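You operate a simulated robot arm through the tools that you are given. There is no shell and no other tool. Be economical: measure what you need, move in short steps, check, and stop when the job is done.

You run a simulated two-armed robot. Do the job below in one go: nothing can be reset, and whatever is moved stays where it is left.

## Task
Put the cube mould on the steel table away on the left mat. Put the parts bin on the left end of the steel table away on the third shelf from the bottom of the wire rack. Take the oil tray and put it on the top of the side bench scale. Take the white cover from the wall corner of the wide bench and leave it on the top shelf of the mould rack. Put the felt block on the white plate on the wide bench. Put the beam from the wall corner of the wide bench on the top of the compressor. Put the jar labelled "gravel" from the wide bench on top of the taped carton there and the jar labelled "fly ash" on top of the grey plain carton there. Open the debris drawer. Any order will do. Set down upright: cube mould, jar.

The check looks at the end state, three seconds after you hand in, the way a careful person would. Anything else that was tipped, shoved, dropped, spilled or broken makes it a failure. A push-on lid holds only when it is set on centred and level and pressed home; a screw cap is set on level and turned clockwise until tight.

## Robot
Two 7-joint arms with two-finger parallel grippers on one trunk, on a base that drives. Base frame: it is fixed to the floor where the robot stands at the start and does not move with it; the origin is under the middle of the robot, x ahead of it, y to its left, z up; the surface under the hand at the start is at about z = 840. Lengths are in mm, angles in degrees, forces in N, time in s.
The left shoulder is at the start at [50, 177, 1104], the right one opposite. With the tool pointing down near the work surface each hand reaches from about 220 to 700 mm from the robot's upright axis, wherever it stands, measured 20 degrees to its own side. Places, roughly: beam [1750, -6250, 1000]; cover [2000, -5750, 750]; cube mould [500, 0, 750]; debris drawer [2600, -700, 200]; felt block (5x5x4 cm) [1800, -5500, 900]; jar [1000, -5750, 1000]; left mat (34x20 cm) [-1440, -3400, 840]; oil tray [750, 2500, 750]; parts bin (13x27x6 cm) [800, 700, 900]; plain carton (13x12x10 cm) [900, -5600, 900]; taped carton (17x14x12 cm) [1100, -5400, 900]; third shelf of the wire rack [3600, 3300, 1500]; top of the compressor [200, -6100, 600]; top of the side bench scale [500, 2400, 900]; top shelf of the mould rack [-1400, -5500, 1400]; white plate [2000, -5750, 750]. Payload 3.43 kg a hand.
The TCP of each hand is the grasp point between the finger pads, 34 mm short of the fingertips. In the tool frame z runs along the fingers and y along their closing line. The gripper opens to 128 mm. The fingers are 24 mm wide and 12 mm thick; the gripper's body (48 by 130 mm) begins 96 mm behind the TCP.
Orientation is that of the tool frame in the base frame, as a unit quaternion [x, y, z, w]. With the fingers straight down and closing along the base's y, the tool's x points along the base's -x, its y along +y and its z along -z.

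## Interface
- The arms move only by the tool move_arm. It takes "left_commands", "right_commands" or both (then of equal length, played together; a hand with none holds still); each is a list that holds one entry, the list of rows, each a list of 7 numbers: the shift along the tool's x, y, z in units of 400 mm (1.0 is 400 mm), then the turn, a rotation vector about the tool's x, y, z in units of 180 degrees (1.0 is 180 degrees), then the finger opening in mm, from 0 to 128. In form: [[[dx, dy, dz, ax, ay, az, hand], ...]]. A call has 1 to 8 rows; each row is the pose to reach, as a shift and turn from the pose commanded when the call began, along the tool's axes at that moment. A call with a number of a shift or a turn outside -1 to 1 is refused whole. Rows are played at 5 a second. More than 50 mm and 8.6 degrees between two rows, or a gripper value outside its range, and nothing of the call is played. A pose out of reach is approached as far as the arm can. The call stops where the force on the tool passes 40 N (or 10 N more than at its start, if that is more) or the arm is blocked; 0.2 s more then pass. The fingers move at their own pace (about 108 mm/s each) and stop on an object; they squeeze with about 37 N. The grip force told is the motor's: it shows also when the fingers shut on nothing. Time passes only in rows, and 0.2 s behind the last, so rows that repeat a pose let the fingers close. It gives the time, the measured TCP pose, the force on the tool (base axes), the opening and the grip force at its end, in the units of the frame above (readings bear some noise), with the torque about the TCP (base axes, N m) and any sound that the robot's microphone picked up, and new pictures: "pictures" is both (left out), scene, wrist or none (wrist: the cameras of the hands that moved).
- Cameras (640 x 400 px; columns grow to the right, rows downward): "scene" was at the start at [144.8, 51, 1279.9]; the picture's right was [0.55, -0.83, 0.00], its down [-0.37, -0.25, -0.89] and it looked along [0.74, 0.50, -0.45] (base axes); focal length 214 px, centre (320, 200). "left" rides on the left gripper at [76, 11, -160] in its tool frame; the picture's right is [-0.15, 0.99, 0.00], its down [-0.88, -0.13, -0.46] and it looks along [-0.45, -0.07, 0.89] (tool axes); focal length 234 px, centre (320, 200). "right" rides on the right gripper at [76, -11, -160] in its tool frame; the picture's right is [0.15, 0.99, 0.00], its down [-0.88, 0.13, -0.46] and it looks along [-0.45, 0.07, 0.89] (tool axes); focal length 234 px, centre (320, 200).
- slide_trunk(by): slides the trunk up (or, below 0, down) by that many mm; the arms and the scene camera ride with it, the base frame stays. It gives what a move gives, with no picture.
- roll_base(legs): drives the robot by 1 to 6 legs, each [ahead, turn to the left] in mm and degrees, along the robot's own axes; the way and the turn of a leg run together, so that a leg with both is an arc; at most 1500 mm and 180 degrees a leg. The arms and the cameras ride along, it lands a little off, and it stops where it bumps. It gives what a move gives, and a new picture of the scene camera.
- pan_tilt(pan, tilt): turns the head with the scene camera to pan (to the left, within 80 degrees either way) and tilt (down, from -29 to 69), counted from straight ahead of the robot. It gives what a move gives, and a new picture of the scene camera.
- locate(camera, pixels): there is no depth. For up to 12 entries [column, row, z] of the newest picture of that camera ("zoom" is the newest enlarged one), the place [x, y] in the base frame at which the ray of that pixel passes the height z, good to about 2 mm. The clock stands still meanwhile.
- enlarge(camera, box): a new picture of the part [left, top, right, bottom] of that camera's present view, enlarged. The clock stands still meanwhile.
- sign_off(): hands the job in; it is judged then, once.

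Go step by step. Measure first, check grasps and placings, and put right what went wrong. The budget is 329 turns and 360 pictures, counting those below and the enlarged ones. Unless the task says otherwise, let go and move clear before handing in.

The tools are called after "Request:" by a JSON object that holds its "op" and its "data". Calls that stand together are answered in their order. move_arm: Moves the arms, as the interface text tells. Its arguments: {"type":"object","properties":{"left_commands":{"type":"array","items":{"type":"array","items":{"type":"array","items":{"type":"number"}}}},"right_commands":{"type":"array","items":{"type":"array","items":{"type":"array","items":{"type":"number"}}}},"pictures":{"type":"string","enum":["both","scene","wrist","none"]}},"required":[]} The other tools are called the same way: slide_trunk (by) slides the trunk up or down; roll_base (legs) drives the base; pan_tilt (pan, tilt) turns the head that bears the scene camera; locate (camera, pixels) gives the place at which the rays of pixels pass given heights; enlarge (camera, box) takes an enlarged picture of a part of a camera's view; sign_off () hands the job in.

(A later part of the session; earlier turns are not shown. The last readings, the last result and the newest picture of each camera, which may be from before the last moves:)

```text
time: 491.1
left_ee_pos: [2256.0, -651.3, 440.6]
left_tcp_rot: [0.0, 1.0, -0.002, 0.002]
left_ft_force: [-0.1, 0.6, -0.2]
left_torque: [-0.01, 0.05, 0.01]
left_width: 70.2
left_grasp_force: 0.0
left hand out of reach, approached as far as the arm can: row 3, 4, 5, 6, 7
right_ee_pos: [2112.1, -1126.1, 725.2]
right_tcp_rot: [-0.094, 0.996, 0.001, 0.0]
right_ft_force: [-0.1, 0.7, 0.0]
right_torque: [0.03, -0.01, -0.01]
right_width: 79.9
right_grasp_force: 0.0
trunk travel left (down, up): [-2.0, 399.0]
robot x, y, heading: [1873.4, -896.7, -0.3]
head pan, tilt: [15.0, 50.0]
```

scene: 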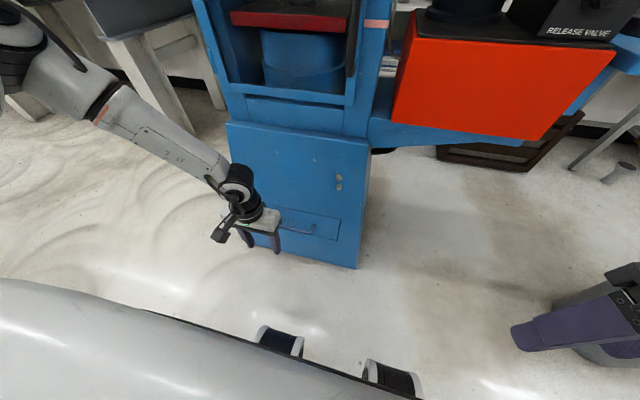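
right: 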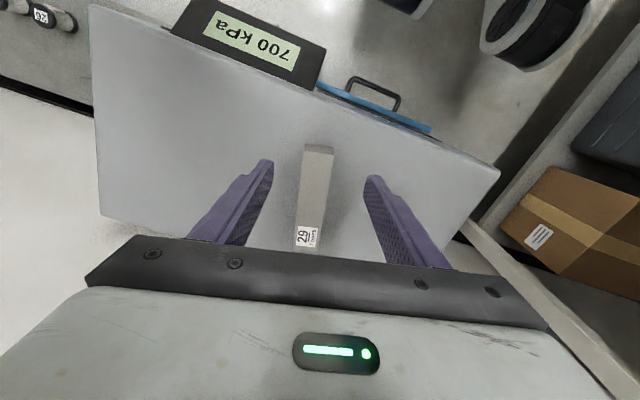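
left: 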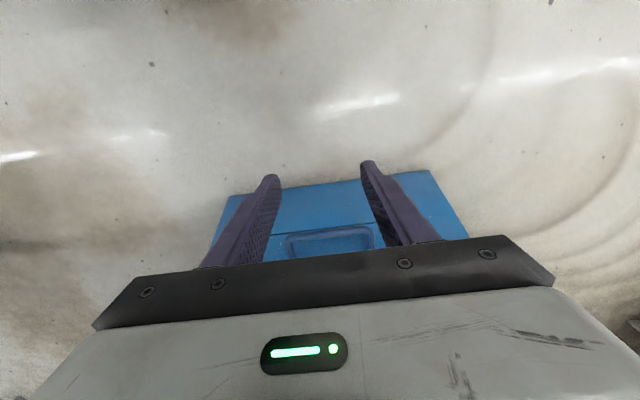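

Stuck at z≈440 at this radius; test whether a larger radius goes lower.

Request:
{"op": "move_arm", "data": {"left_commands": [[[-0.1, -0.03, 0, 0, 0, 0, 70], [-0.2, -0.06, 0, 0, 0, 0, 70], [-0.3, -0.09, 0.03, 0, 0, 0, 70], [-0.3, -0.09, 0.12, 0, 0, 0, 70], [-0.3, -0.09, 0.22, 0, 0, 0, 70], [-0.3, -0.09, 0.32, 0, 0, 0, 70], [-0.3, -0.09, 0.42, 0, 0, 0, 70]]], "pictures": "none"}}

```text
time: 492.7
left_ee_pos: [2305.3, -621.0, 444.4]
left_tcp_rot: [0.0, 1.0, -0.002, 0.002]
left_ft_force: [-0.2, -0.1, -1.1]
left_torque: [0.0, -0.02, -0.02]
left_width: 70.0
left_grasp_force: 0.0
left hand out of reach, approached as far as the arm can: row 1, 2, 3, 4, 5, 6, 7
right_ee_pos: [2113.1, -1126.0, 724.9]
right_tcp_rot: [-0.094, 0.996, 0.0, 0.0]
right_ft_force: [0.5, 0.1, -0.3]
right_torque: [-0.03, -0.01, 0.01]
right_width: 80.1
right_grasp_force: 0.1
trunk travel left (down, up): [-2.0, 399.0]
robot x, y, heading: [1870.5, -897.3, -0.5]
head pan, tilt: [15.0, 50.0]
```

Request:
{"op": "move_arm", "data": {"left_commands": [[[0.05, 0.08, 0, 0, 0, 0, 70], [0.1, 0.16, 0, 0, 0, 0, 70], [0.15, 0.24, 0.03, 0, 0, 0, 70], [0.2, 0.3, 0.1, 0, 0, 0, 70], [0.22, 0.32, 0.2, 0, 0, 0, 70], [0.22, 0.32, 0.3, 0, 0, 0, 70], [0.22, 0.32, 0.4, 0, 0, 0, 70], [0.22, 0.32, 0.5, 0, 0, 0, 70]]], "pictures": "scene"}}

```text
time: 494.5
left_ee_pos: [2198.9, -483.9, 379.6]
left_tcp_rot: [0.0, 1.0, -0.002, 0.002]
left_ft_force: [0.1, -0.2, 0.2]
left_torque: [0.04, 0.02, 0.0]
left_width: 69.9
left_grasp_force: 0.0
left hand out of reach, approached as far as the arm can: row 5, 6, 7, 8
right_ee_pos: [2111.4, -1126.5, 723.3]
right_tcp_rot: [-0.094, 0.996, 0.0, 0.0]
right_ft_force: [-0.4, 0.1, -0.4]
right_torque: [-0.03, -0.02, -0.01]
right_width: 80.1
right_grasp_force: 0.0
trunk travel left (down, up): [-2.0, 399.0]
robot x, y, heading: [1869.8, -893.3, -0.5]
head pan, tilt: [15.0, 50.0]
```

scene: 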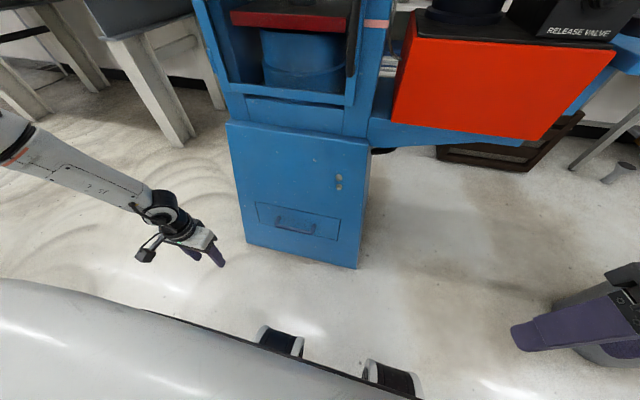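

At bearing 50° it reaches 380. Explore a more sideways bearing.

Request:
{"op": "move_arm", "data": {"left_commands": [[[0.08, 0.04, 0, 0, 0, 0, 70], [0.16, 0.08, 0, 0, 0, 0, 70], [0.24, 0.12, 0, 0, 0, 0, 70], [0.32, 0.16, 0.03, 0, 0, 0, 70], [0.36, 0.18, 0.12, 0, 0, 0, 70], [0.36, 0.18, 0.22, 0, 0, 0, 70], [0.36, 0.18, 0.32, 0, 0, 0, 70]]], "pictures": "none"}}

```text
time: 496.1
left_ee_pos: [2061.9, -420.5, 257.5]
left_tcp_rot: [0.001, 1.0, -0.003, 0.001]
left_ft_force: [0.3, 0.5, -0.4]
left_torque: [0.01, 0.04, -0.01]
left_width: 69.9
left_grasp_force: 0.0
right_ee_pos: [2112.8, -1126.5, 723.9]
right_tcp_rot: [-0.095, 0.995, 0.001, 0.0]
right_ft_force: [0.7, 0.4, -0.5]
right_torque: [0.02, 0.0, -0.01]
right_width: 80.1
right_grasp_force: 0.0
trunk travel left (down, up): [-2.0, 399.0]
robot x, y, heading: [1871.0, -898.3, -0.3]
head pan, tilt: [15.0, 50.0]
```

Sideways (bearing ~70°) reaches z 257. So I'll stand beside the tester facing north and use the right hand. Check the red box's place first.

Request:
{"op": "locate", "data": {"camera": "scene", "pixels": [[393, 120, 550], [393, 120, 650], [548, 140, 550], [548, 140, 650], [418, 40, 800], [618, 52, 800], [228, 122, 550], [370, 138, 550], [357, 268, 0], [246, 240, 0], [257, 203, 240], [340, 217, 240]]}}

```text
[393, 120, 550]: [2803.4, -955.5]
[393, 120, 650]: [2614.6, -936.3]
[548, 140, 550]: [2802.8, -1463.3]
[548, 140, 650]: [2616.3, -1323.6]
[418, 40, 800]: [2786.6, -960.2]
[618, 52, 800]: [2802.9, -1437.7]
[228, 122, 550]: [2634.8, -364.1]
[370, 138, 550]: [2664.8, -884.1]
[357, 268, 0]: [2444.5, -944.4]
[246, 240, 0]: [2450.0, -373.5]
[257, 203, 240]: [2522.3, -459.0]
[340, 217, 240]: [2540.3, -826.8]
```

Request:
{"op": "move_arm", "data": {"left_commands": [[[0, 0, -0.12, 0, 0, 0, 70], [0, 0, -0.24, 0, 0, 0, 70], [0, 0, -0.36, 0, 0, 0, 70], [0, 0, -0.48, 0, 0, 0, 70], [0, 0, -0.6, 0, 0, 0, 70], [0, 0, -0.72, 0, 0, 0, 70], [0, 0, -0.84, 0, 0, 0, 70], [0, 0, -0.96, 0, 0, 0, 70]]], "pictures": "none"}}

Request:
{"op": "move_arm", "data": {"left_commands": [[[-0.05, -0.1, 0, 0, 0, 0, 70], [-0.1, -0.2, 0, 0, 0, 0, 70], [-0.15, -0.3, 0, 0, 0, 0, 70], [-0.2, -0.4, 0, 0, 0, 0, 70], [-0.25, -0.5, 0, 0, 0, 0, 70], [-0.3, -0.6, 0, 0, 0, 0, 70], [-0.33, -0.68, 0, 0, 0, 0, 70]]], "pictures": "none"}}

Request:
{"op": "roll_base", "data": {"legs": [[0, 90]]}}

```text
time: 497.9
left_ee_pos: [2044.1, -415.3, 627.9]
left_tcp_rot: [0.0, 0.999, -0.002, -0.041]
left_ft_force: [2.9, -0.6, 4.3]
left_torque: [0.04, 0.24, -0.01]
left_width: 70.2
left_grasp_force: 0.1
right_ee_pos: [2112.0, -1126.2, 722.9]
right_tcp_rot: [-0.094, 0.996, 0.0, 0.0]
right_ft_force: [0.7, 0.1, 0.6]
right_torque: [0.02, 0.03, -0.01]
right_width: 79.9
right_grasp_force: 0.1
trunk travel left (down, up): [-2.0, 399.0]
robot x, y, heading: [1871.5, -893.9, -0.7]
head pan, tilt: [15.0, 50.0]
```

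```text
time: 499.5
left_ee_pos: [2197.8, -690.2, 645.4]
left_tcp_rot: [-0.001, 1.0, -0.001, 0.002]
left_ft_force: [-0.1, 0.7, 0.2]
left_torque: [0.0, 0.01, 0.01]
left_width: 70.1
left_grasp_force: 0.0
right_ee_pos: [2112.2, -1125.8, 722.5]
right_tcp_rot: [-0.094, 0.996, 0.001, 0.001]
right_ft_force: [-0.1, 0.0, -0.2]
right_torque: [-0.02, -0.01, -0.02]
right_width: 80.2
right_grasp_force: 0.0
trunk travel left (down, up): [-2.0, 399.0]
robot x, y, heading: [1872.1, -894.0, -0.3]
head pan, tilt: [15.0, 50.0]
```

```text
time: 503.6
left_ee_pos: [1681.3, -559.0, 645.1]
left_tcp_rot: [-0.689, 0.725, 0.0, 0.003]
left_ft_force: [-0.3, -0.4, 0.1]
left_torque: [0.0, 0.01, 0.0]
left_width: 69.9
left_grasp_force: 0.0
right_ee_pos: [2113.3, -666.1, 721.8]
right_tcp_rot: [0.754, -0.657, 0.0, 0.0]
right_ft_force: [-0.3, 1.5, -0.1]
right_torque: [-0.04, -0.01, 0.02]
right_width: 79.9
right_grasp_force: 0.0
trunk travel left (down, up): [-2.0, 399.0]
robot x, y, heading: [1873.1, -896.6, 86.6]
head pan, tilt: [15.0, 50.0]
```

scene: 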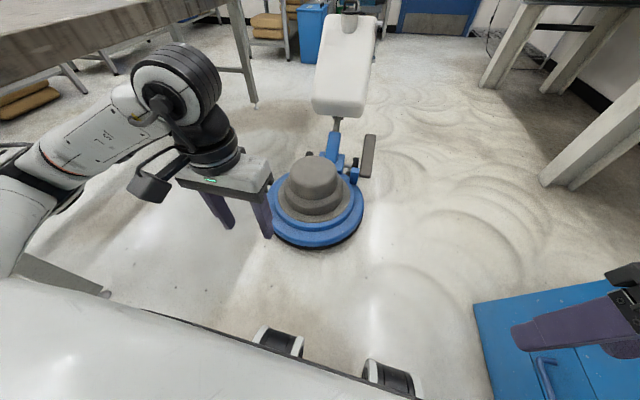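

Shift the base ~110 mm east.

Request:
{"op": "roll_base", "data": {"legs": [[0, -86], [115, 0], [0, 89]]}}

Request:
{"op": "pan_tilt", "data": {"pan": -70, "tilt": 45}}

```text
time: 510.6
left_ee_pos: [2062.3, -521.6, 647.5]
left_tcp_rot: [-0.382, 0.924, -0.002, 0.007]
left_ft_force: [-0.4, -0.9, -0.1]
left_torque: [-0.01, 0.0, 0.01]
left_width: 69.8
left_grasp_force: 0.0
right_ee_pos: [2318.5, -899.2, 726.9]
right_tcp_rot: [-0.442, 0.897, -0.006, -0.002]
right_ft_force: [0.1, 0.6, -0.6]
right_torque: [0.0, 0.0, -0.01]
right_width: 79.6
right_grasp_force: 0.1
trunk travel left (down, up): [-2.0, 399.0]
robot x, y, heading: [1978.8, -897.4, 43.7]
head pan, tilt: [15.0, 50.0]
stopped in leg 3: the robot was blocked; the commanded pose is now the measured one
```

scene: 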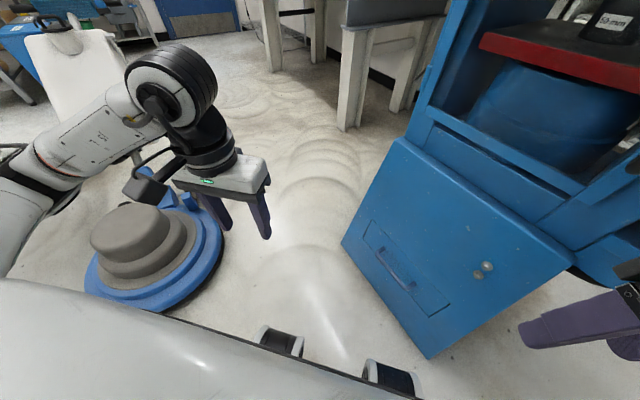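

```text
time: 512.2
left_ee_pos: [2062.9, -522.5, 646.4]
left_tcp_rot: [-0.383, 0.924, -0.002, 0.007]
left_ft_force: [-0.7, 0.1, 0.4]
left_torque: [0.0, -0.01, -0.01]
left_width: 69.7
left_grasp_force: 0.0
right_ee_pos: [2317.3, -900.6, 725.0]
right_tcp_rot: [-0.441, 0.898, -0.006, -0.003]
right_ft_force: [0.3, -0.2, 0.3]
right_torque: [0.0, 0.0, -0.02]
right_width: 80.0
right_grasp_force: 0.0
trunk travel left (down, up): [-2.0, 399.0]
robot x, y, heading: [1975.8, -896.3, 43.7]
head pan, tilt: [-70.0, 45.0]
```

scene: 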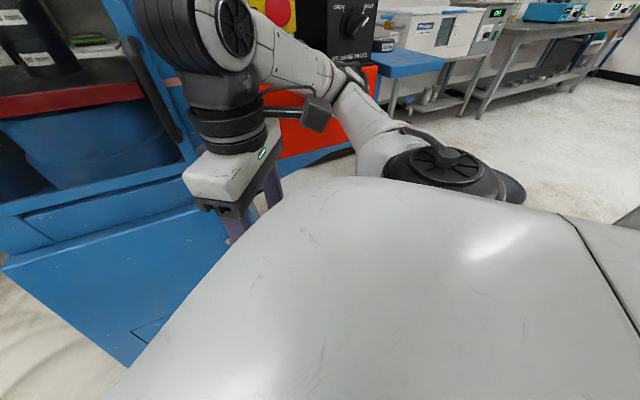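

The turn was blocked. Look left at the scrubber to see what touched.

Request:
{"op": "pan_tilt", "data": {"pan": 50, "tilt": 45}}

Request:
{"op": "locate", "data": {"camera": "scene", "pixels": [[320, 300, 0], [200, 300, 0], [250, 250, 0], [320, 250, 0], [400, 250, 0], [320, 200, 0], [100, 300, 0]]}}

```text
time: 514.2
left_ee_pos: [2063.0, -521.8, 645.9]
left_tcp_rot: [-0.383, 0.924, -0.003, 0.008]
left_ft_force: [-0.1, 0.7, 0.2]
left_torque: [-0.03, 0.01, 0.02]
left_width: 70.1
left_grasp_force: 0.1
right_ee_pos: [2318.3, -900.3, 726.0]
right_tcp_rot: [-0.441, 0.897, -0.005, -0.003]
right_ft_force: [0.0, -0.2, 0.2]
right_torque: [-0.02, 0.0, 0.02]
right_width: 79.9
right_grasp_force: 0.0
trunk travel left (down, up): [-2.0, 399.0]
robot x, y, heading: [1983.7, -898.4, 43.9]
head pan, tilt: [50.0, 45.0]
```

scene: 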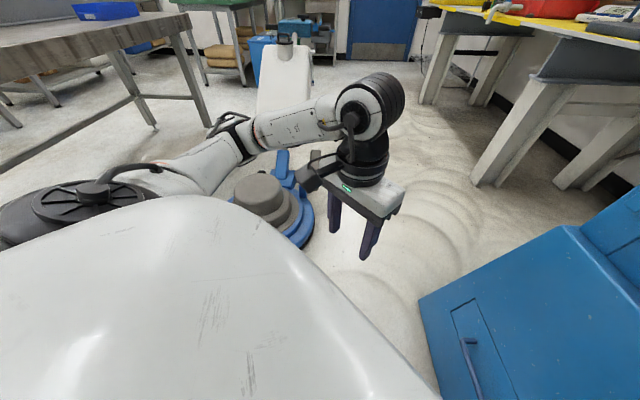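

```text
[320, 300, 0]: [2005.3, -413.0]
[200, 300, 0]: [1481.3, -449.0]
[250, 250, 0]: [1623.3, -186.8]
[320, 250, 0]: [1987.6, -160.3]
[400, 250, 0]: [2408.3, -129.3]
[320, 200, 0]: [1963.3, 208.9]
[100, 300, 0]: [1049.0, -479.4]
```

The base corner touched the tester's foot. Back off and turn to face north a bit farther west.

Request:
{"op": "roll_base", "data": {"legs": [[-70, 0], [0, 46], [110, 0]]}}

Request:
{"op": "pan_tilt", "data": {"pan": -65, "tilt": 45}}

```text
time: 516.8
left_ee_pos: [1795.8, -589.7, 646.2]
left_tcp_rot: [-0.628, 0.778, 0.001, 0.004]
left_ft_force: [-0.2, -0.5, 0.0]
left_torque: [-0.01, 0.02, 0.03]
left_width: 69.8
left_grasp_force: 0.0
right_ee_pos: [2227.3, -770.3, 720.6]
right_tcp_rot: [-0.658, 0.753, -0.011, -0.009]
right_ft_force: [0.3, -0.3, 0.7]
right_torque: [0.0, 0.02, -0.01]
right_width: 79.8
right_grasp_force: 0.0
trunk travel left (down, up): [-2.0, 399.0]
robot x, y, heading: [1928.5, -950.2, 76.1]
head pan, tilt: [50.0, 45.0]
stopped in leg 2: the robot was blocked; the commanded pose is now the measured one
```

scene: 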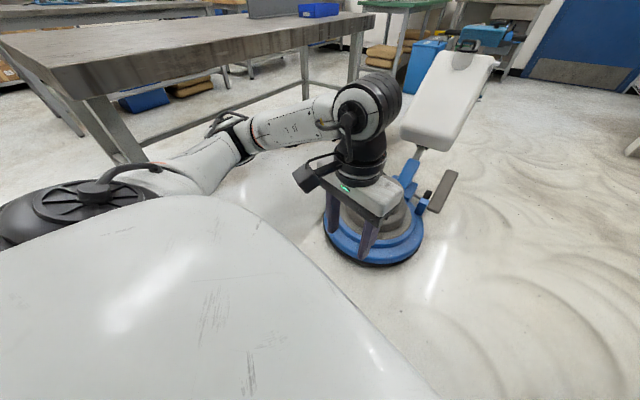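

```text
time: 518.7
left_ee_pos: [1796.4, -589.6, 647.4]
left_tcp_rot: [-0.629, 0.777, 0.002, 0.005]
left_ft_force: [1.0, 0.0, -0.3]
left_torque: [0.03, 0.0, 0.0]
left_width: 70.2
left_grasp_force: 0.2
right_ee_pos: [2226.6, -770.8, 720.7]
right_tcp_rot: [-0.658, 0.753, -0.01, -0.009]
right_ft_force: [0.0, -0.2, 0.5]
right_torque: [0.01, -0.03, 0.02]
right_width: 79.8
right_grasp_force: 0.0
trunk travel left (down, up): [-2.0, 399.0]
robot x, y, heading: [1929.1, -948.7, 76.3]
head pan, tilt: [-65.0, 45.0]
```

scene: 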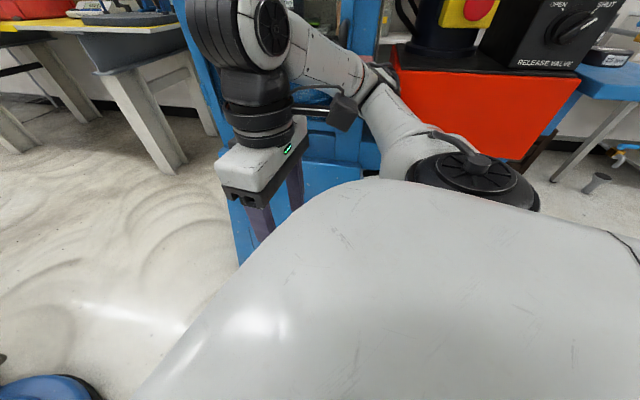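

I change the plan: face south-east (heading ≈-40°) here so the handle lies 64° to the left, and use the left hand.

Request:
{"op": "roll_base", "data": {"legs": [[45, 0], [0, -116]]}}

Request:
{"op": "pan_tilt", "data": {"pan": 55, "tilt": 50}}

```text
time: 519.5
left_ee_pos: [1797.0, -585.4, 646.5]
left_tcp_rot: [-0.629, 0.778, 0.0, 0.004]
left_ft_force: [-0.1, 0.2, 0.0]
left_torque: [-0.03, 0.01, 0.01]
left_width: 70.2
left_grasp_force: 0.1
right_ee_pos: [2229.5, -769.2, 718.8]
right_tcp_rot: [-0.655, 0.755, -0.014, -0.009]
right_ft_force: [-0.4, -0.2, -1.1]
right_torque: [0.01, -0.02, -0.01]
right_width: 79.9
right_grasp_force: 0.0
trunk travel left (down, up): [-2.0, 399.0]
robot x, y, heading: [1927.2, -950.2, 75.9]
head pan, tilt: [-65.0, 45.0]
stopped in leg 1: the robot was blocked; the commanded pose is now the measured one
```

scene: 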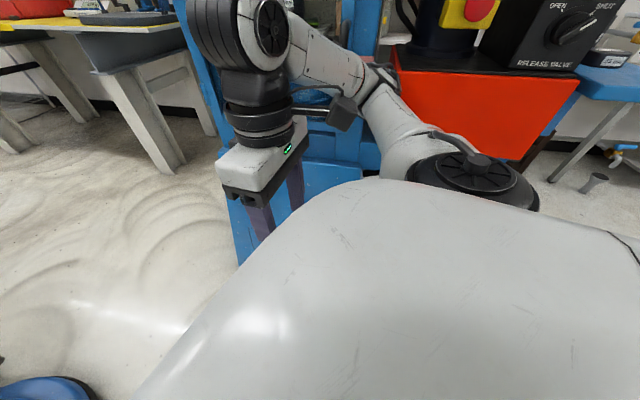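

```text
time: 521.5
left_ee_pos: [1797.1, -585.8, 646.1]
left_tcp_rot: [-0.627, 0.779, 0.001, 0.005]
left_ft_force: [0.1, -0.3, 1.1]
left_torque: [0.03, -0.01, 0.05]
left_width: 69.7
left_grasp_force: 0.0
right_ee_pos: [2228.8, -769.1, 719.4]
right_tcp_rot: [-0.656, 0.755, -0.013, -0.01]
right_ft_force: [-1.1, 0.5, -0.5]
right_torque: [-0.01, 0.01, 0.01]
right_width: 80.0
right_grasp_force: 0.1
trunk travel left (down, up): [-2.0, 399.0]
robot x, y, heading: [1930.9, -944.1, 76.0]
head pan, tilt: [55.0, 50.0]
```

scene: 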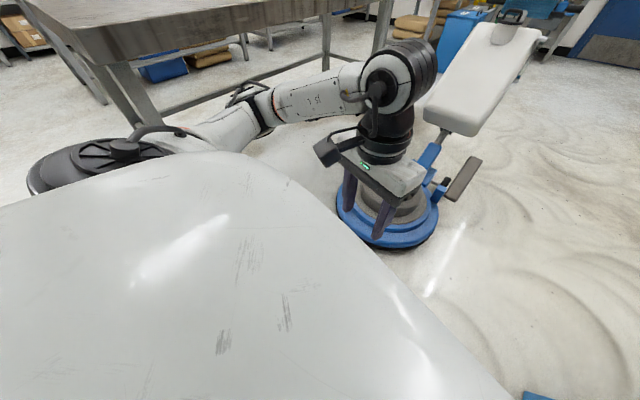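

The right elbow is against the tester. Back off slightly and turn right.

Request:
{"op": "roll_base", "data": {"legs": [[-40, 0], [0, -76]]}}

Request:
{"op": "roll_base", "data": {"legs": [[40, 0], [0, -40]]}}

Request:
{"op": "pan_tilt", "data": {"pan": 55, "tilt": 45}}

```text
time: 525.5
left_ee_pos: [2232.2, -758.2, 645.9]
left_tcp_rot: [-0.034, 0.999, 0.0, 0.002]
left_ft_force: [0.3, -1.1, -0.4]
left_torque: [0.01, 0.01, -0.01]
left_width: 69.9
left_grasp_force: 0.1
right_ee_pos: [2175.5, -1222.3, 717.4]
right_tcp_rot: [-0.07, 0.997, -0.003, -0.017]
right_ft_force: [-1.0, 0.3, 1.3]
right_torque: [0.01, 0.01, -0.01]
right_width: 79.9
right_grasp_force: 0.1
trunk travel left (down, up): [-2.0, 399.0]
robot x, y, heading: [1920.4, -986.5, 2.6]
head pan, tilt: [55.0, 50.0]
```

scene: 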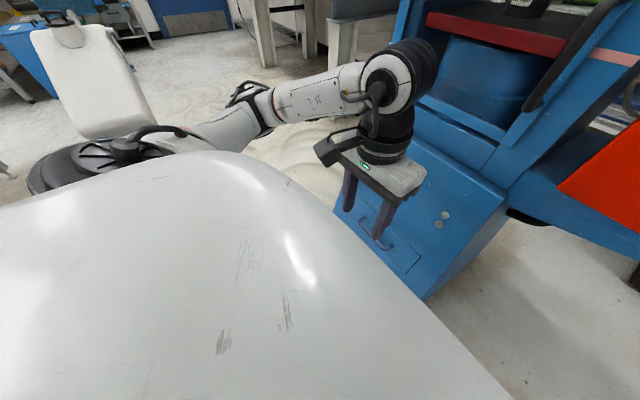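

```text
time: 528.2
left_ee_pos: [2347.5, -1003.8, 645.3]
left_tcp_rot: [0.301, 0.953, -0.003, 0.001]
left_ft_force: [0.3, 0.5, -0.4]
left_torque: [-0.01, 0.0, 0.0]
left_width: 70.0
left_grasp_force: 0.1
right_ee_pos: [2010.0, -1329.1, 718.5]
right_tcp_rot: [0.267, 0.963, 0.003, -0.018]
right_ft_force: [0.3, -0.1, 0.0]
right_torque: [0.02, 0.03, 0.0]
right_width: 79.9
right_grasp_force: 0.1
trunk travel left (down, up): [-2.0, 399.0]
robot x, y, heading: [1963.1, -981.4, -36.9]
head pan, tilt: [55.0, 50.0]
```

scene: 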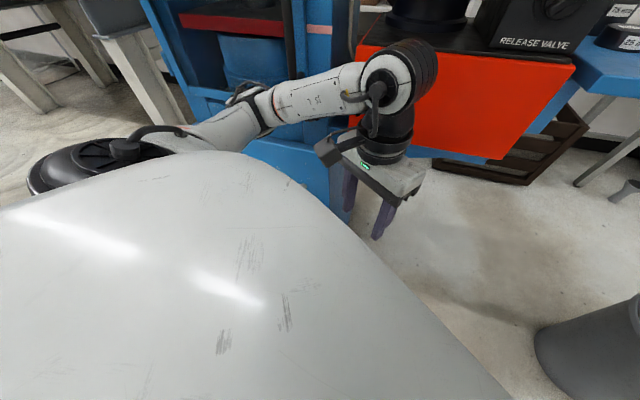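

```text
time: 528.9
left_ee_pos: [2347.2, -1003.7, 645.1]
left_tcp_rot: [0.302, 0.953, -0.002, 0.002]
left_ft_force: [0.2, -0.2, -0.1]
left_torque: [-0.01, -0.02, -0.02]
left_width: 70.0
left_grasp_force: 0.1
right_ee_pos: [2010.6, -1330.0, 717.9]
right_tcp_rot: [0.268, 0.963, 0.002, -0.019]
right_ft_force: [0.9, -0.4, 0.9]
right_torque: [-0.02, 0.03, 0.0]
right_width: 79.7
right_grasp_force: 0.1
trunk travel left (down, up): [-2.0, 399.0]
robot x, y, heading: [1962.9, -983.7, -37.0]
head pan, tilt: [55.0, 45.0]
```

scene: 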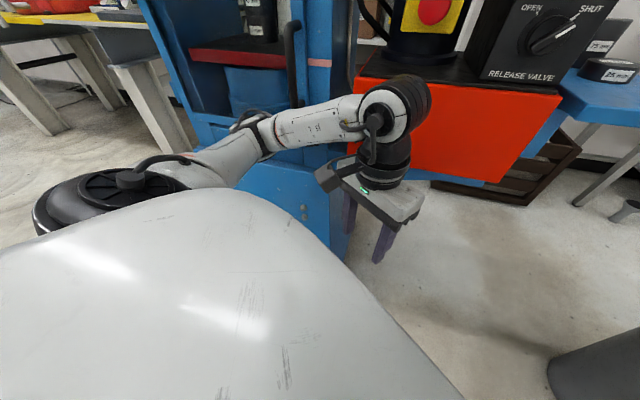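

Robot at (1963,-983) heading -37°; the handle is 70° to its left. Swing the left hand in front of the drawer, turning it to face the leg.

Request:
{"op": "move_arm", "data": {"left_commands": [[[0.068, 0.067, 0.016, 0, 0, -0.0277, 70], [0.136, 0.1345, 0.031, 0, 0, -0.0554, 70], [0.204, 0.202, 0.047, 0, 0, -0.083, 70], [0.272, 0.269, 0.063, 0, 0, -0.111, 70], [0.34, 0.336, 0.079, 0, 0, -0.1386, 70], [0.408, 0.404, 0.094, 0, 0, -0.166, 70], [0.476, 0.471, 0.11, 0, 0, -0.194, 70]]], "pictures": "both"}}

```text
time: 530.5
left_ee_pos: [2346.5, -713.4, 605.6]
left_tcp_rot: [0.002, 1.0, -0.003, 0.0]
left_ft_force: [0.3, 0.3, 0.3]
left_torque: [-0.02, 0.0, -0.03]
left_width: 70.0
left_grasp_force: 0.1
left hand out of reach, approached as far as the arm can: row 2, 3, 4, 5, 6, 7
right_ee_pos: [2009.7, -1329.3, 717.2]
right_tcp_rot: [0.267, 0.964, 0.002, -0.018]
right_ft_force: [-0.9, -0.6, 0.2]
right_torque: [0.02, -0.01, -0.01]
right_width: 79.9
right_grasp_force: 0.0
trunk travel left (down, up): [-2.0, 399.0]
robot x, y, heading: [1964.0, -980.7, -36.9]
head pan, tilt: [55.0, 45.0]
```

scene: 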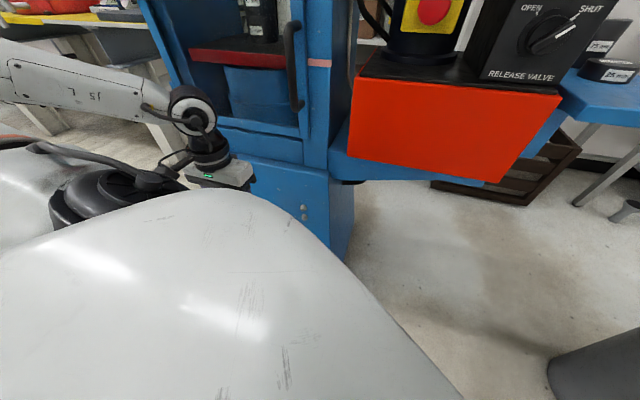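
left: 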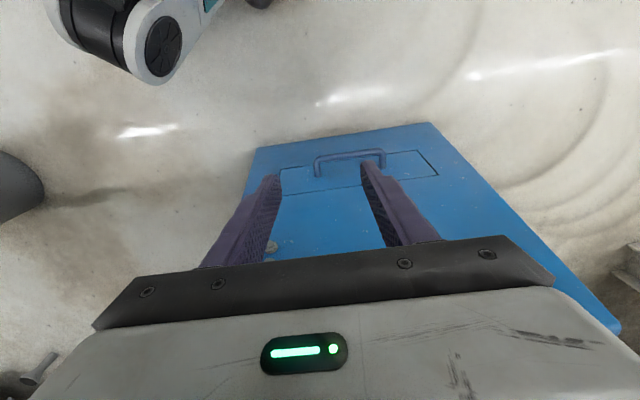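

Request:
{"op": "enlarge", "data": {"camera": "left", "box": [240, 115, 448, 245]}}

```text
3.08 times, centred on (344, 180) of left
```

zoom: 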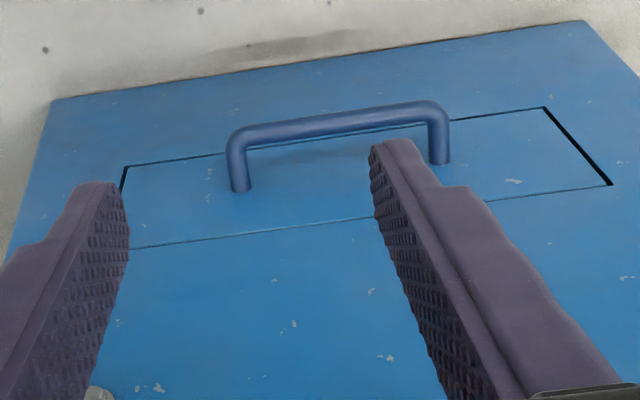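

Request:
{"op": "locate", "data": {"camera": "zoom", "pixels": [[52, 100, 0], [583, 22, 0], [240, 190, 150], [240, 190, 200], [240, 190, 250], [237, 143, 150], [237, 143, 200], [237, 143, 250], [442, 115, 200], [440, 162, 200], [125, 168, 150], [612, 185, 250]]}}

```text
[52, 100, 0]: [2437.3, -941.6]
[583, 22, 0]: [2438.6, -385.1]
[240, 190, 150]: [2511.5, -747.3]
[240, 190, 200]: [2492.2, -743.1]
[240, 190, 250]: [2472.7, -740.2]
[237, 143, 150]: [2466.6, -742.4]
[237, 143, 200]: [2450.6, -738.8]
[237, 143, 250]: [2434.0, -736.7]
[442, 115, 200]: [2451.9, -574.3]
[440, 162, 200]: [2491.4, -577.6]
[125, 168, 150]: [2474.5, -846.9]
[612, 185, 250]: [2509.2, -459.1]
```

The bar is at (2440, z 235), legs back to ≈(2482, z 225) at y≈-739 and -576. Descend in front to z≈300.

Request:
{"op": "move_arm", "data": {"left_commands": [[[-0.02, -0.01, 0.11, 0, 0, 0, 70], [-0.04, -0.02, 0.22, 0, 0, 0, 70], [-0.06, -0.03, 0.33, 0, 0, 0, 70], [-0.08, -0.04, 0.44, 0, 0, 0, 70], [-0.1, -0.05, 0.55, 0, 0, 0, 70], [-0.12, -0.06, 0.66, 0, 0, 0, 70], [-0.135, -0.065, 0.765, 0, 0, 0, 70]]], "pictures": "both"}}

```text
time: 532.1
left_ee_pos: [2404.0, -742.0, 298.3]
left_tcp_rot: [0.0, 1.0, -0.002, 0.001]
left_ft_force: [-0.5, 0.3, 0.5]
left_torque: [0.03, 0.06, 0.0]
left_width: 70.1
left_grasp_force: 0.0
right_ee_pos: [2010.0, -1329.1, 718.2]
right_tcp_rot: [0.267, 0.964, 0.002, -0.018]
right_ft_force: [0.1, 0.6, -0.4]
right_torque: [-0.01, 0.0, 0.01]
right_width: 80.1
right_grasp_force: 0.1
trunk travel left (down, up): [-2.0, 399.0]
robot x, y, heading: [1966.5, -983.9, -36.7]
head pan, tilt: [55.0, 45.0]
```

scene: 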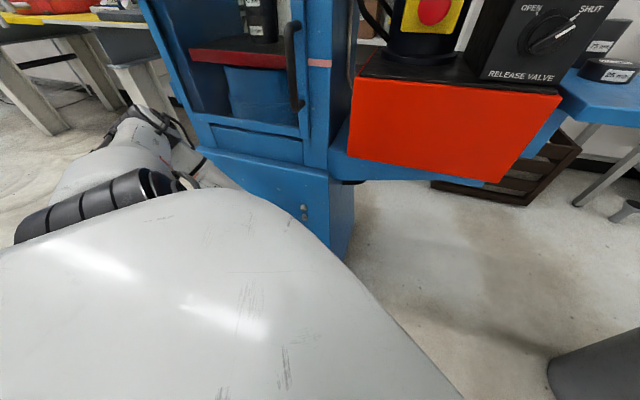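
left: 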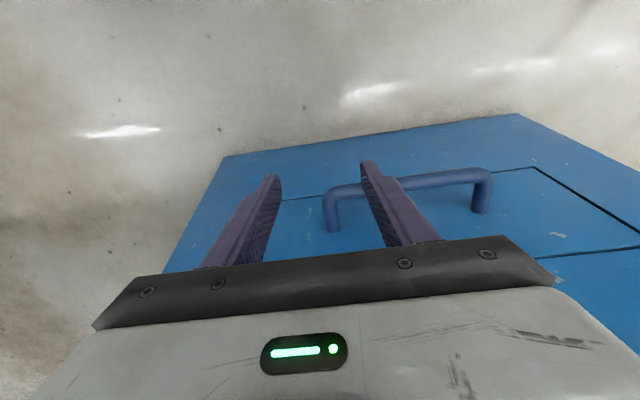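

Request:
{"op": "locate", "data": {"camera": "left", "pixels": [[330, 190, 235], [492, 172, 235], [333, 230, 225], [482, 212, 225], [330, 190, 225]]}}

```text
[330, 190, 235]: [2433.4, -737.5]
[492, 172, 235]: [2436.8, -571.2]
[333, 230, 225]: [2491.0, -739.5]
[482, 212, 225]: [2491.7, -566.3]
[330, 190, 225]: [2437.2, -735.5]
```

Leg spans x 2435–2491 at y≈-738. Move over it and descend astride.

Request:
{"op": "move_arm", "data": {"left_commands": [[[-0.075, 0.008, 0, 0, 0, 0, 70], [-0.147, 0.01, 0, 0, 0, 0, 70], [-0.147, 0.01, 0.05, 0, 0, 0, 70], [-0.147, 0.01, 0.1, 0, 0, 0, 70], [-0.147, 0.01, 0.145, 0, 0, 0, 70], [-0.147, 0.01, 0.145, 0, 0, 0, 70]]], "pictures": "wrist"}}

```text
time: 532.7
left_ee_pos: [2443.9, -737.2, 296.1]
left_tcp_rot: [0.002, 1.0, -0.001, -0.008]
left_ft_force: [-2.6, -0.1, -0.7]
left_torque: [0.02, -0.16, 0.0]
left_width: 69.8
left_grasp_force: 0.0
right_ee_pos: [2010.0, -1329.0, 717.9]
right_tcp_rot: [0.267, 0.964, 0.003, -0.018]
right_ft_force: [0.1, 0.0, 0.7]
right_torque: [0.01, -0.02, -0.05]
right_width: 80.0
right_grasp_force: 0.1
trunk travel left (down, up): [-2.0, 399.0]
robot x, y, heading: [1963.1, -983.6, -36.5]
head pan, tilt: [55.0, 45.0]
stopped in row 2 (left hand): the force on the tool passed its limit at 56 N (the readings are from after the stop); the commanded pose is now the measured one
```

left: 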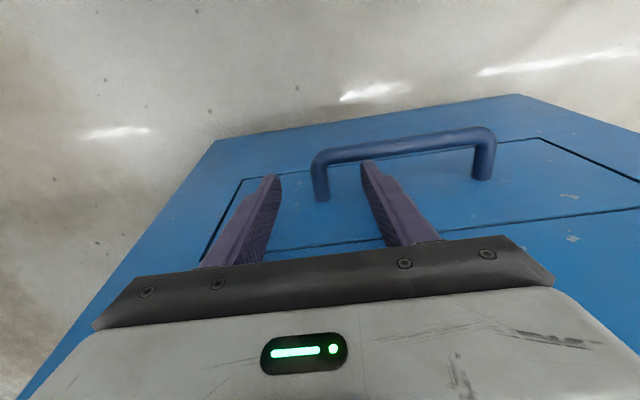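

Contact above the drawer (wrist against the sloped front). Back off 20 mm and tilt the hand 20° so the wrist leans away.

Request:
{"op": "move_arm", "data": {"left_commands": [[[0.05, 0, -0.02, 0, 0, 0, 70], [0.06, 0, -0.02, 0, -0.037, 0, 70], [0.06, 0, -0.02, 0, -0.074, 0, 70], [0.06, 0, -0.02, 0, -0.111, 0, 70], [0.06, 0, -0.02, 0, -0.111, 0, 70]]], "pictures": "wrist"}}

```text
time: 533.9
left_ee_pos: [2419.3, -735.9, 303.7]
left_tcp_rot: [0.001, 0.991, -0.001, 0.137]
left_ft_force: [-0.2, 0.3, 0.1]
left_torque: [0.0, 0.01, 0.01]
left_width: 69.8
left_grasp_force: 0.1
left hand out of reach, approached as far as the arm can: row 4, 5
right_ee_pos: [2010.5, -1329.6, 717.8]
right_tcp_rot: [0.266, 0.964, 0.002, -0.018]
right_ft_force: [-0.6, 0.1, -0.4]
right_torque: [0.0, -0.04, -0.01]
right_width: 79.8
right_grasp_force: 0.1
trunk travel left (down, up): [-2.0, 399.0]
robot x, y, heading: [1962.2, -984.5, -36.7]
head pan, tilt: [55.0, 45.0]
```

left: 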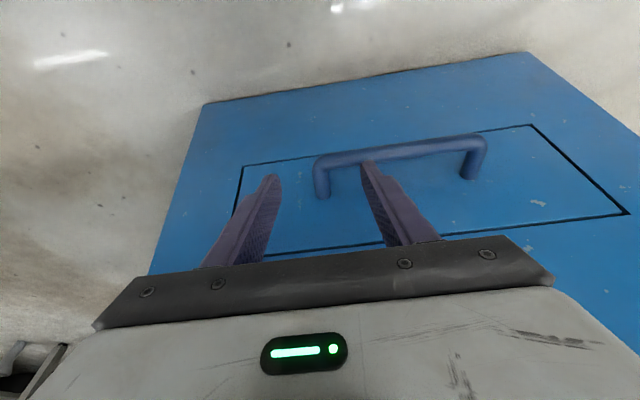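

Request:
{"op": "move_arm", "data": {"left_commands": [[[-0.041, -0.004, 0.011, 0, 0, 0, 70], [-0.082, -0.005, 0.023, 0, 0, 0, 70], [-0.082, -0.005, 0.023, 0, 0, 0, 70]]], "pictures": "wrist"}}

```text
time: 534.7
left_ee_pos: [2452.1, -740.7, 305.5]
left_tcp_rot: [0.001, 0.991, -0.002, 0.135]
left_ft_force: [-9.2, 0.2, 5.1]
left_torque: [0.16, 0.17, 0.32]
left_width: 70.2
left_grasp_force: 0.0
right_ee_pos: [2009.7, -1329.1, 717.0]
right_tcp_rot: [0.266, 0.964, 0.003, -0.017]
right_ft_force: [-0.1, -0.5, -0.8]
right_torque: [0.01, 0.03, -0.01]
right_width: 79.8
right_grasp_force: 0.1
trunk travel left (down, up): [-2.0, 399.0]
robot x, y, heading: [1963.6, -980.9, -36.5]
head pan, tilt: [55.0, 45.0]
```

left: 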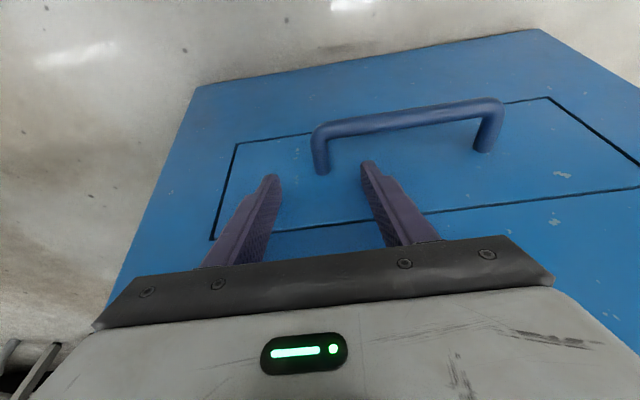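

The finger is too wide for the gap behind the bar in this yaw. I'll turn the hand 90° so a finger's thin side (12 mm) goes behind the bar, with a slight tilt. Retreat first.

Request:
{"op": "move_arm", "data": {"left_commands": [[[0.05, 0, -0.07, 0, 0, 0, 70], [0.1, 0, -0.13, 0, 0, 0, 70], [0.1525, 0, -0.1985, 0, 0, 0, 70], [0.1525, 0, -0.1985, 0, 0.044, 0, 70], [0.1525, 0, -0.1985, 0, 0.088, 0, 70]]], "pictures": "none"}}

Request:
{"op": "move_arm", "data": {"left_commands": [[[0, 0, 0, 0, 0, 0.046, 70], [0, 0, 0, 0, 0, 0.092, 70], [0, 0, 0, 0, 0, 0.138, 70], [0, 0, 0, 0, 0, 0.184, 70], [0, 0, 0, 0, 0, 0.23, 70], [0, 0, 0, 0, 0, 0.276, 70], [0, 0, 0, 0, 0, 0.322, 70], [0, 0, 0, 0, 0, 0.368, 70]]], "pictures": "none"}}

Request:
{"op": "move_arm", "data": {"left_commands": [[[0, 0, 0, 0, 0, 0.046, 70], [0, 0, 0, 0, 0, 0.092, 70], [0, 0, 0, 0, 0, 0.132, 70], [0, 0, 0, 0, 0, 0.132, 70]]], "pictures": "wrist"}}

```text
time: 535.9
left_ee_pos: [2371.9, -737.6, 363.5]
left_tcp_rot: [0.001, 1.0, 0.0, -0.001]
left_ft_force: [0.0, -0.4, -0.2]
left_torque: [0.02, -0.01, 0.02]
left_width: 70.0
left_grasp_force: 0.0
left hand out of reach, approached as far as the arm can: row 2, 3
right_ee_pos: [2010.9, -1330.1, 718.7]
right_tcp_rot: [0.266, 0.964, 0.002, -0.018]
right_ft_force: [0.3, 0.5, -0.2]
right_torque: [0.0, 0.03, 0.0]
right_width: 79.9
right_grasp_force: 0.1
trunk travel left (down, up): [-2.0, 399.0]
robot x, y, heading: [1963.8, -981.0, -36.6]
head pan, tilt: [55.0, 45.0]
```

```text
time: 537.7
left_ee_pos: [2372.6, -738.4, 365.6]
left_tcp_rot: [0.549, 0.836, -0.001, 0.001]
left_ft_force: [0.8, -0.1, -0.5]
left_torque: [0.03, 0.0, 0.01]
left_width: 70.4
left_grasp_force: 0.0
right_ee_pos: [2010.9, -1329.3, 717.3]
right_tcp_rot: [0.266, 0.964, 0.003, -0.018]
right_ft_force: [-0.3, 0.4, -0.6]
right_torque: [0.01, 0.03, 0.0]
right_width: 80.2
right_grasp_force: 0.0
trunk travel left (down, up): [-2.0, 399.0]
robot x, y, heading: [1961.7, -982.0, -36.8]
head pan, tilt: [55.0, 45.0]
```

```text
time: 538.7
left_ee_pos: [2372.1, -738.7, 364.3]
left_tcp_rot: [0.709, 0.705, -0.002, 0.001]
left_ft_force: [-0.7, -0.4, 0.0]
left_torque: [-0.01, -0.01, 0.01]
left_width: 69.9
left_grasp_force: 0.1
right_ee_pos: [2011.4, -1328.6, 718.7]
right_tcp_rot: [0.266, 0.964, 0.002, -0.019]
right_ft_force: [0.2, 0.4, -0.3]
right_torque: [-0.03, -0.02, 0.01]
right_width: 80.2
right_grasp_force: 0.1
trunk travel left (down, up): [-2.0, 399.0]
robot x, y, heading: [1968.5, -981.2, -36.6]
head pan, tilt: [55.0, 45.0]
```

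left: 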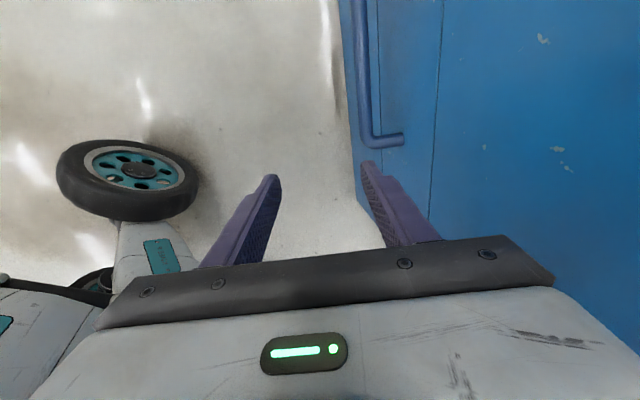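

Request:
{"op": "locate", "data": {"camera": "left", "pixels": [[360, 60, 236], [371, 60, 236], [366, 138, 236], [402, 140, 228], [402, 140, 215], [345, 60, 0], [366, 138, 225]]}}

Request:
{"op": "enlarge", "data": {"camera": "left", "box": [320, 0, 480, 200]}}

```text
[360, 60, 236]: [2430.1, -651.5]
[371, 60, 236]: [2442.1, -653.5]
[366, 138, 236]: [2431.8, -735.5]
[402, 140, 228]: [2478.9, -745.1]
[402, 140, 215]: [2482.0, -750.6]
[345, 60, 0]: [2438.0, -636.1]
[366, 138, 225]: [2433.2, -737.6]
```

```text
2.00 times, centred on (400, 100) of left
```

zoom: 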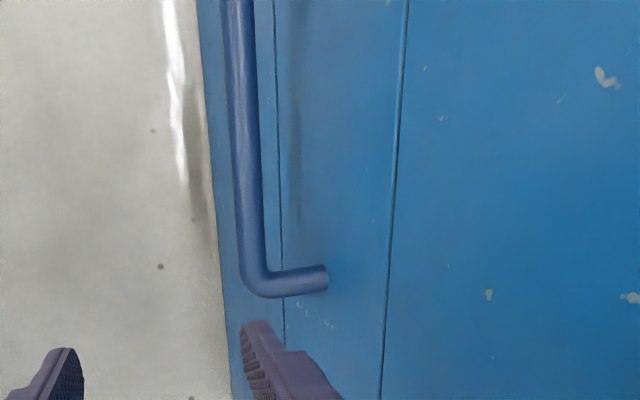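

Gap behind the bar is ~37 mm; bar centre (2436, z 236). Tilt 12° and go above the bar's middle (y -655) with a 36 mm opening.

Request:
{"op": "move_arm", "data": {"left_commands": [[[0.07, 0.038, 0.0375, -0.022, 0, 0, 36], [0.14, 0.077, 0.075, -0.044, 0, 0, 36], [0.21, 0.115, 0.1125, -0.067, 0, 0, 36], [0.21, 0.115, 0.1125, -0.067, 0, 0, 36]]], "pictures": "wrist"}}

```text
time: 539.7
left_ee_pos: [2418.3, -655.7, 317.7]
left_tcp_rot: [0.705, 0.702, 0.072, 0.073]
left_ft_force: [0.1, 0.8, 0.0]
left_torque: [-0.03, 0.0, 0.02]
left_width: 36.0
left_grasp_force: 0.0
left hand out of reach, approached as far as the arm can: row 3
right_ee_pos: [2009.7, -1330.6, 718.2]
right_tcp_rot: [0.266, 0.964, 0.002, -0.017]
right_ft_force: [-0.2, -0.4, -0.3]
right_torque: [0.01, 0.0, 0.0]
right_width: 79.9
right_grasp_force: 0.0
trunk travel left (down, up): [-2.0, 399.0]
robot x, y, heading: [1966.0, -986.9, -36.4]
head pan, tilt: [55.0, 45.0]
```

left: 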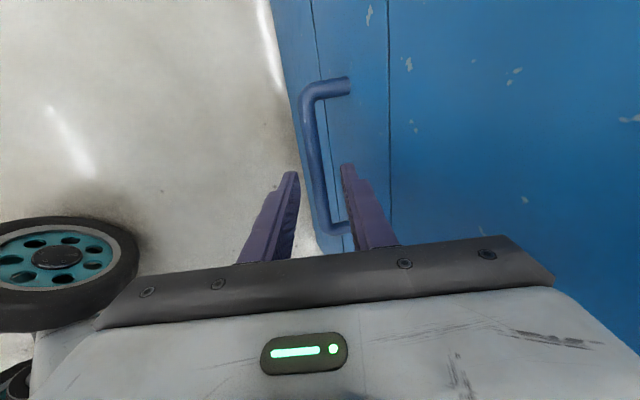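

The bar lies right between the fingers. Advance along the tool axis and close.

Request:
{"op": "move_arm", "data": {"left_commands": [[[0, 0, 0.06, 0, 0, 0, 36], [0, 0, 0.12, 0, 0, 0, 36], [0, 0, 0.175, 0, 0, 0, 36], [0, 0, 0.175, 0, 0, 0, 36], [0, 0, 0.175, 0, 0, 0, 5], [0, 0, 0.175, 0, 0, 0, 5]]], "pictures": "wrist"}}

```text
time: 541.1
left_ee_pos: [2429.4, -653.6, 248.0]
left_tcp_rot: [0.703, 0.704, 0.07, 0.072]
left_ft_force: [-24.4, 1.3, 1.8]
left_torque: [0.13, -0.08, 0.83]
left_width: 15.6
left_grasp_force: 44.5
right_ee_pos: [2010.8, -1329.6, 717.5]
right_tcp_rot: [0.266, 0.964, 0.002, -0.019]
right_ft_force: [0.3, 0.5, 0.3]
right_torque: [-0.02, -0.02, -0.03]
right_width: 80.2
right_grasp_force: 0.0
trunk travel left (down, up): [-2.0, 399.0]
robot x, y, heading: [1960.8, -982.5, -36.5]
head pan, tilt: [55.0, 45.0]
```

left: 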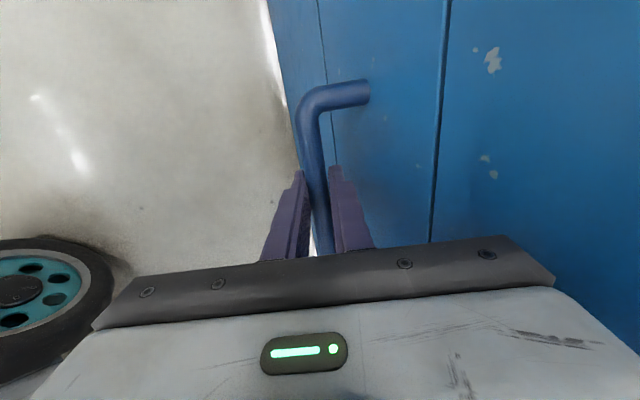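

The bar is gripped. Pull straight west in small steps.

Request:
{"op": "move_arm", "data": {"left_commands": [[[0, -0.03, -0.006, 0, 0, 0, 5], [0, -0.06, -0.0125, 0, 0, 0, 5], [0, -0.1, -0.021, 0, 0, 0, 5], [0, -0.15, -0.031, 0, 0, 0, 5], [0, -0.2, -0.042, 0, 0, 0, 5], [0, -0.25, -0.052, 0, 0, 0, 5], [0, -0.3, -0.063, 0, 0, 0, 5], [0, -0.35, -0.073, 0, 0, 0, 5]]], "pictures": "both"}}

```text
time: 542.8
left_ee_pos: [2354.3, -658.6, 263.0]
left_tcp_rot: [0.702, 0.707, 0.059, 0.058]
left_ft_force: [2.1, -2.7, -37.5]
left_torque: [-0.63, 0.16, -0.01]
left_width: 15.8
left_grasp_force: 44.4
left hand out of reach, approached as far as the arm can: row 4, 5, 6, 7, 8
right_ee_pos: [2011.2, -1327.8, 718.9]
right_tcp_rot: [0.267, 0.964, 0.001, -0.019]
right_ft_force: [-0.3, -0.1, -0.3]
right_torque: [-0.02, 0.02, 0.02]
right_width: 80.0
right_grasp_force: 0.0
trunk travel left (down, up): [-2.0, 399.0]
robot x, y, heading: [1965.2, -984.0, -36.6]
head pan, tilt: [55.0, 45.0]
stopped in row 8 (left hand): the force on the tool passed its limit at 75 N (the readings are from after the stop); the commanded pose is now the measured one
```

scene: 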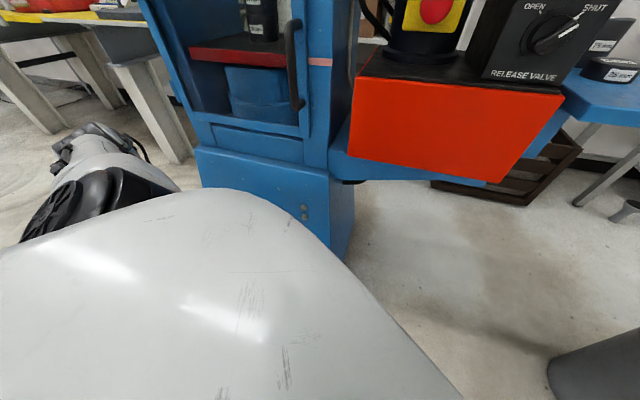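
left: 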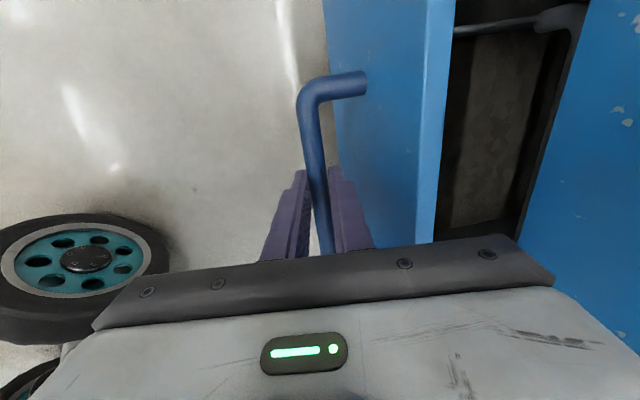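

The drawer is out ~75 mm, but the arm ran out of its range. Release, lift clear, and reposition the base for a second pull.

Request:
{"op": "move_arm", "data": {"left_commands": [[[0, 0, 0.02, 0, 0, 0, 5], [0, 0, 0.02, 0, 0, 0, 36], [0, 0, 0.02, 0, 0, 0, 36], [0, 0, -0.08, 0, 0, 0, 36], [0, 0, -0.18, 0, 0, 0, 36], [0, 0, -0.28, 0, 0, 0, 36], [0, -0.05, -0.38, 0, 0, 0, 36]]], "pictures": "wrist"}}

```text
time: 544.4
left_ee_pos: [2354.9, -699.7, 301.1]
left_tcp_rot: [0.702, 0.707, 0.061, 0.057]
left_ft_force: [0.0, -0.5, 0.5]
left_torque: [-0.01, 0.01, -0.01]
left_width: 36.0
left_grasp_force: 0.1
left hand out of reach, approached as far as the arm can: row 4, 5, 6, 7
right_ee_pos: [2010.4, -1329.2, 718.3]
right_tcp_rot: [0.267, 0.964, 0.002, -0.018]
right_ft_force: [-0.5, 0.9, -0.5]
right_torque: [0.01, -0.02, -0.02]
right_width: 80.2
right_grasp_force: 0.1
trunk travel left (down, up): [-2.0, 399.0]
robot x, y, heading: [1961.9, -983.1, -36.9]
head pan, tilt: [55.0, 45.0]
```

left: 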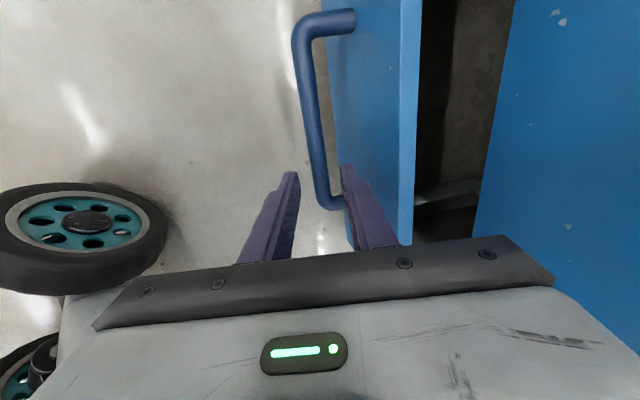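

Use the trunk to lift clear, then drive to the new stand.

Request:
{"op": "slide_trunk", "data": {"by": 200}}

Request:
{"op": "roll_base", "data": {"legs": [[0, -12.4], [-294, 0], [0, -11]]}}

Request:
{"op": "pan_tilt", "data": {"pan": 70, "tilt": 45}}

```text
time: 546.5
left_ee_pos: [2355.1, -700.0, 500.0]
left_tcp_rot: [0.702, 0.707, 0.062, 0.057]
left_ft_force: [0.1, 0.2, -0.1]
left_torque: [-0.03, -0.01, -0.01]
left_width: 35.9
left_grasp_force: 0.0
right_ee_pos: [2011.1, -1329.2, 918.2]
right_tcp_rot: [0.267, 0.964, 0.003, -0.018]
right_ft_force: [-0.6, 0.1, -0.3]
right_torque: [-0.01, 0.0, -0.01]
right_width: 80.0
right_grasp_force: 0.0
trunk travel left (down, up): [-202.0, 199.0]
robot x, y, heading: [1963.5, -984.4, -36.3]
head pan, tilt: [55.0, 45.0]
```

```text
time: 550.1
left_ee_pos: [2240.8, -653.3, 499.2]
left_tcp_rot: [0.831, 0.55, 0.05, 0.068]
left_ft_force: [-0.2, -0.5, 0.4]
left_torque: [0.01, 0.01, 0.0]
left_width: 35.9
left_grasp_force: 0.0
right_ee_pos: [1674.8, -1093.7, 917.1]
right_tcp_rot: [0.457, 0.889, 0.006, -0.017]
right_ft_force: [-0.1, 0.1, -0.5]
right_torque: [-0.01, 0.01, 0.01]
right_width: 79.9
right_grasp_force: 0.0
trunk travel left (down, up): [-202.0, 199.0]
robot x, y, heading: [1769.6, -758.1, -60.2]
head pan, tilt: [55.0, 45.0]
```

scene: 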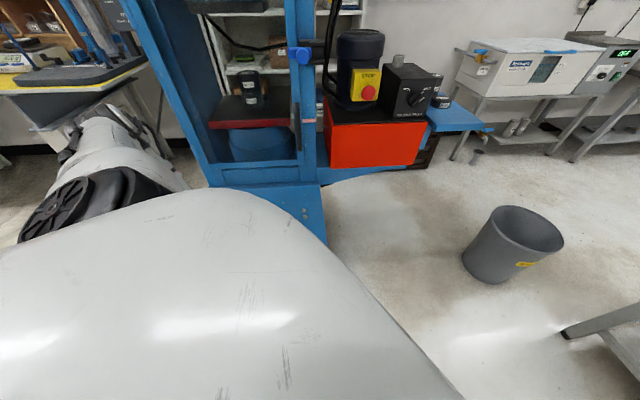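

```text
time: 550.9
left_ee_pos: [2240.0, -653.8, 501.0]
left_tcp_rot: [0.831, 0.55, 0.049, 0.068]
left_ft_force: [-0.4, 0.6, 0.7]
left_torque: [0.02, 0.01, -0.01]
left_width: 35.8
left_grasp_force: 0.2
right_ee_pos: [1673.8, -1094.7, 918.0]
right_tcp_rot: [0.456, 0.89, 0.006, -0.018]
right_ft_force: [0.7, 0.3, -0.4]
right_torque: [0.01, 0.01, 0.02]
right_width: 80.0
right_grasp_force: 0.1
trunk travel left (down, up): [-202.0, 199.0]
robot x, y, heading: [1768.5, -761.1, -60.1]
head pan, tilt: [70.0, 45.0]
```

scene: 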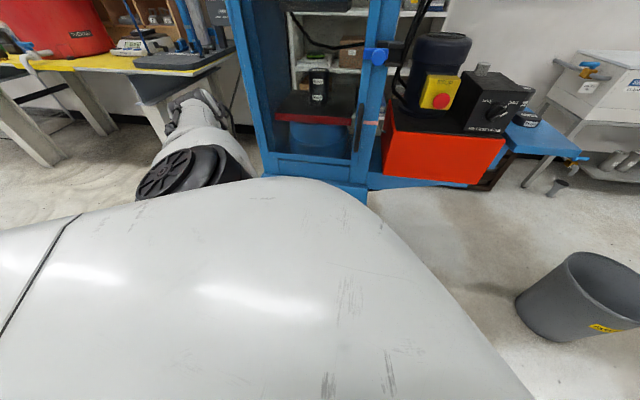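

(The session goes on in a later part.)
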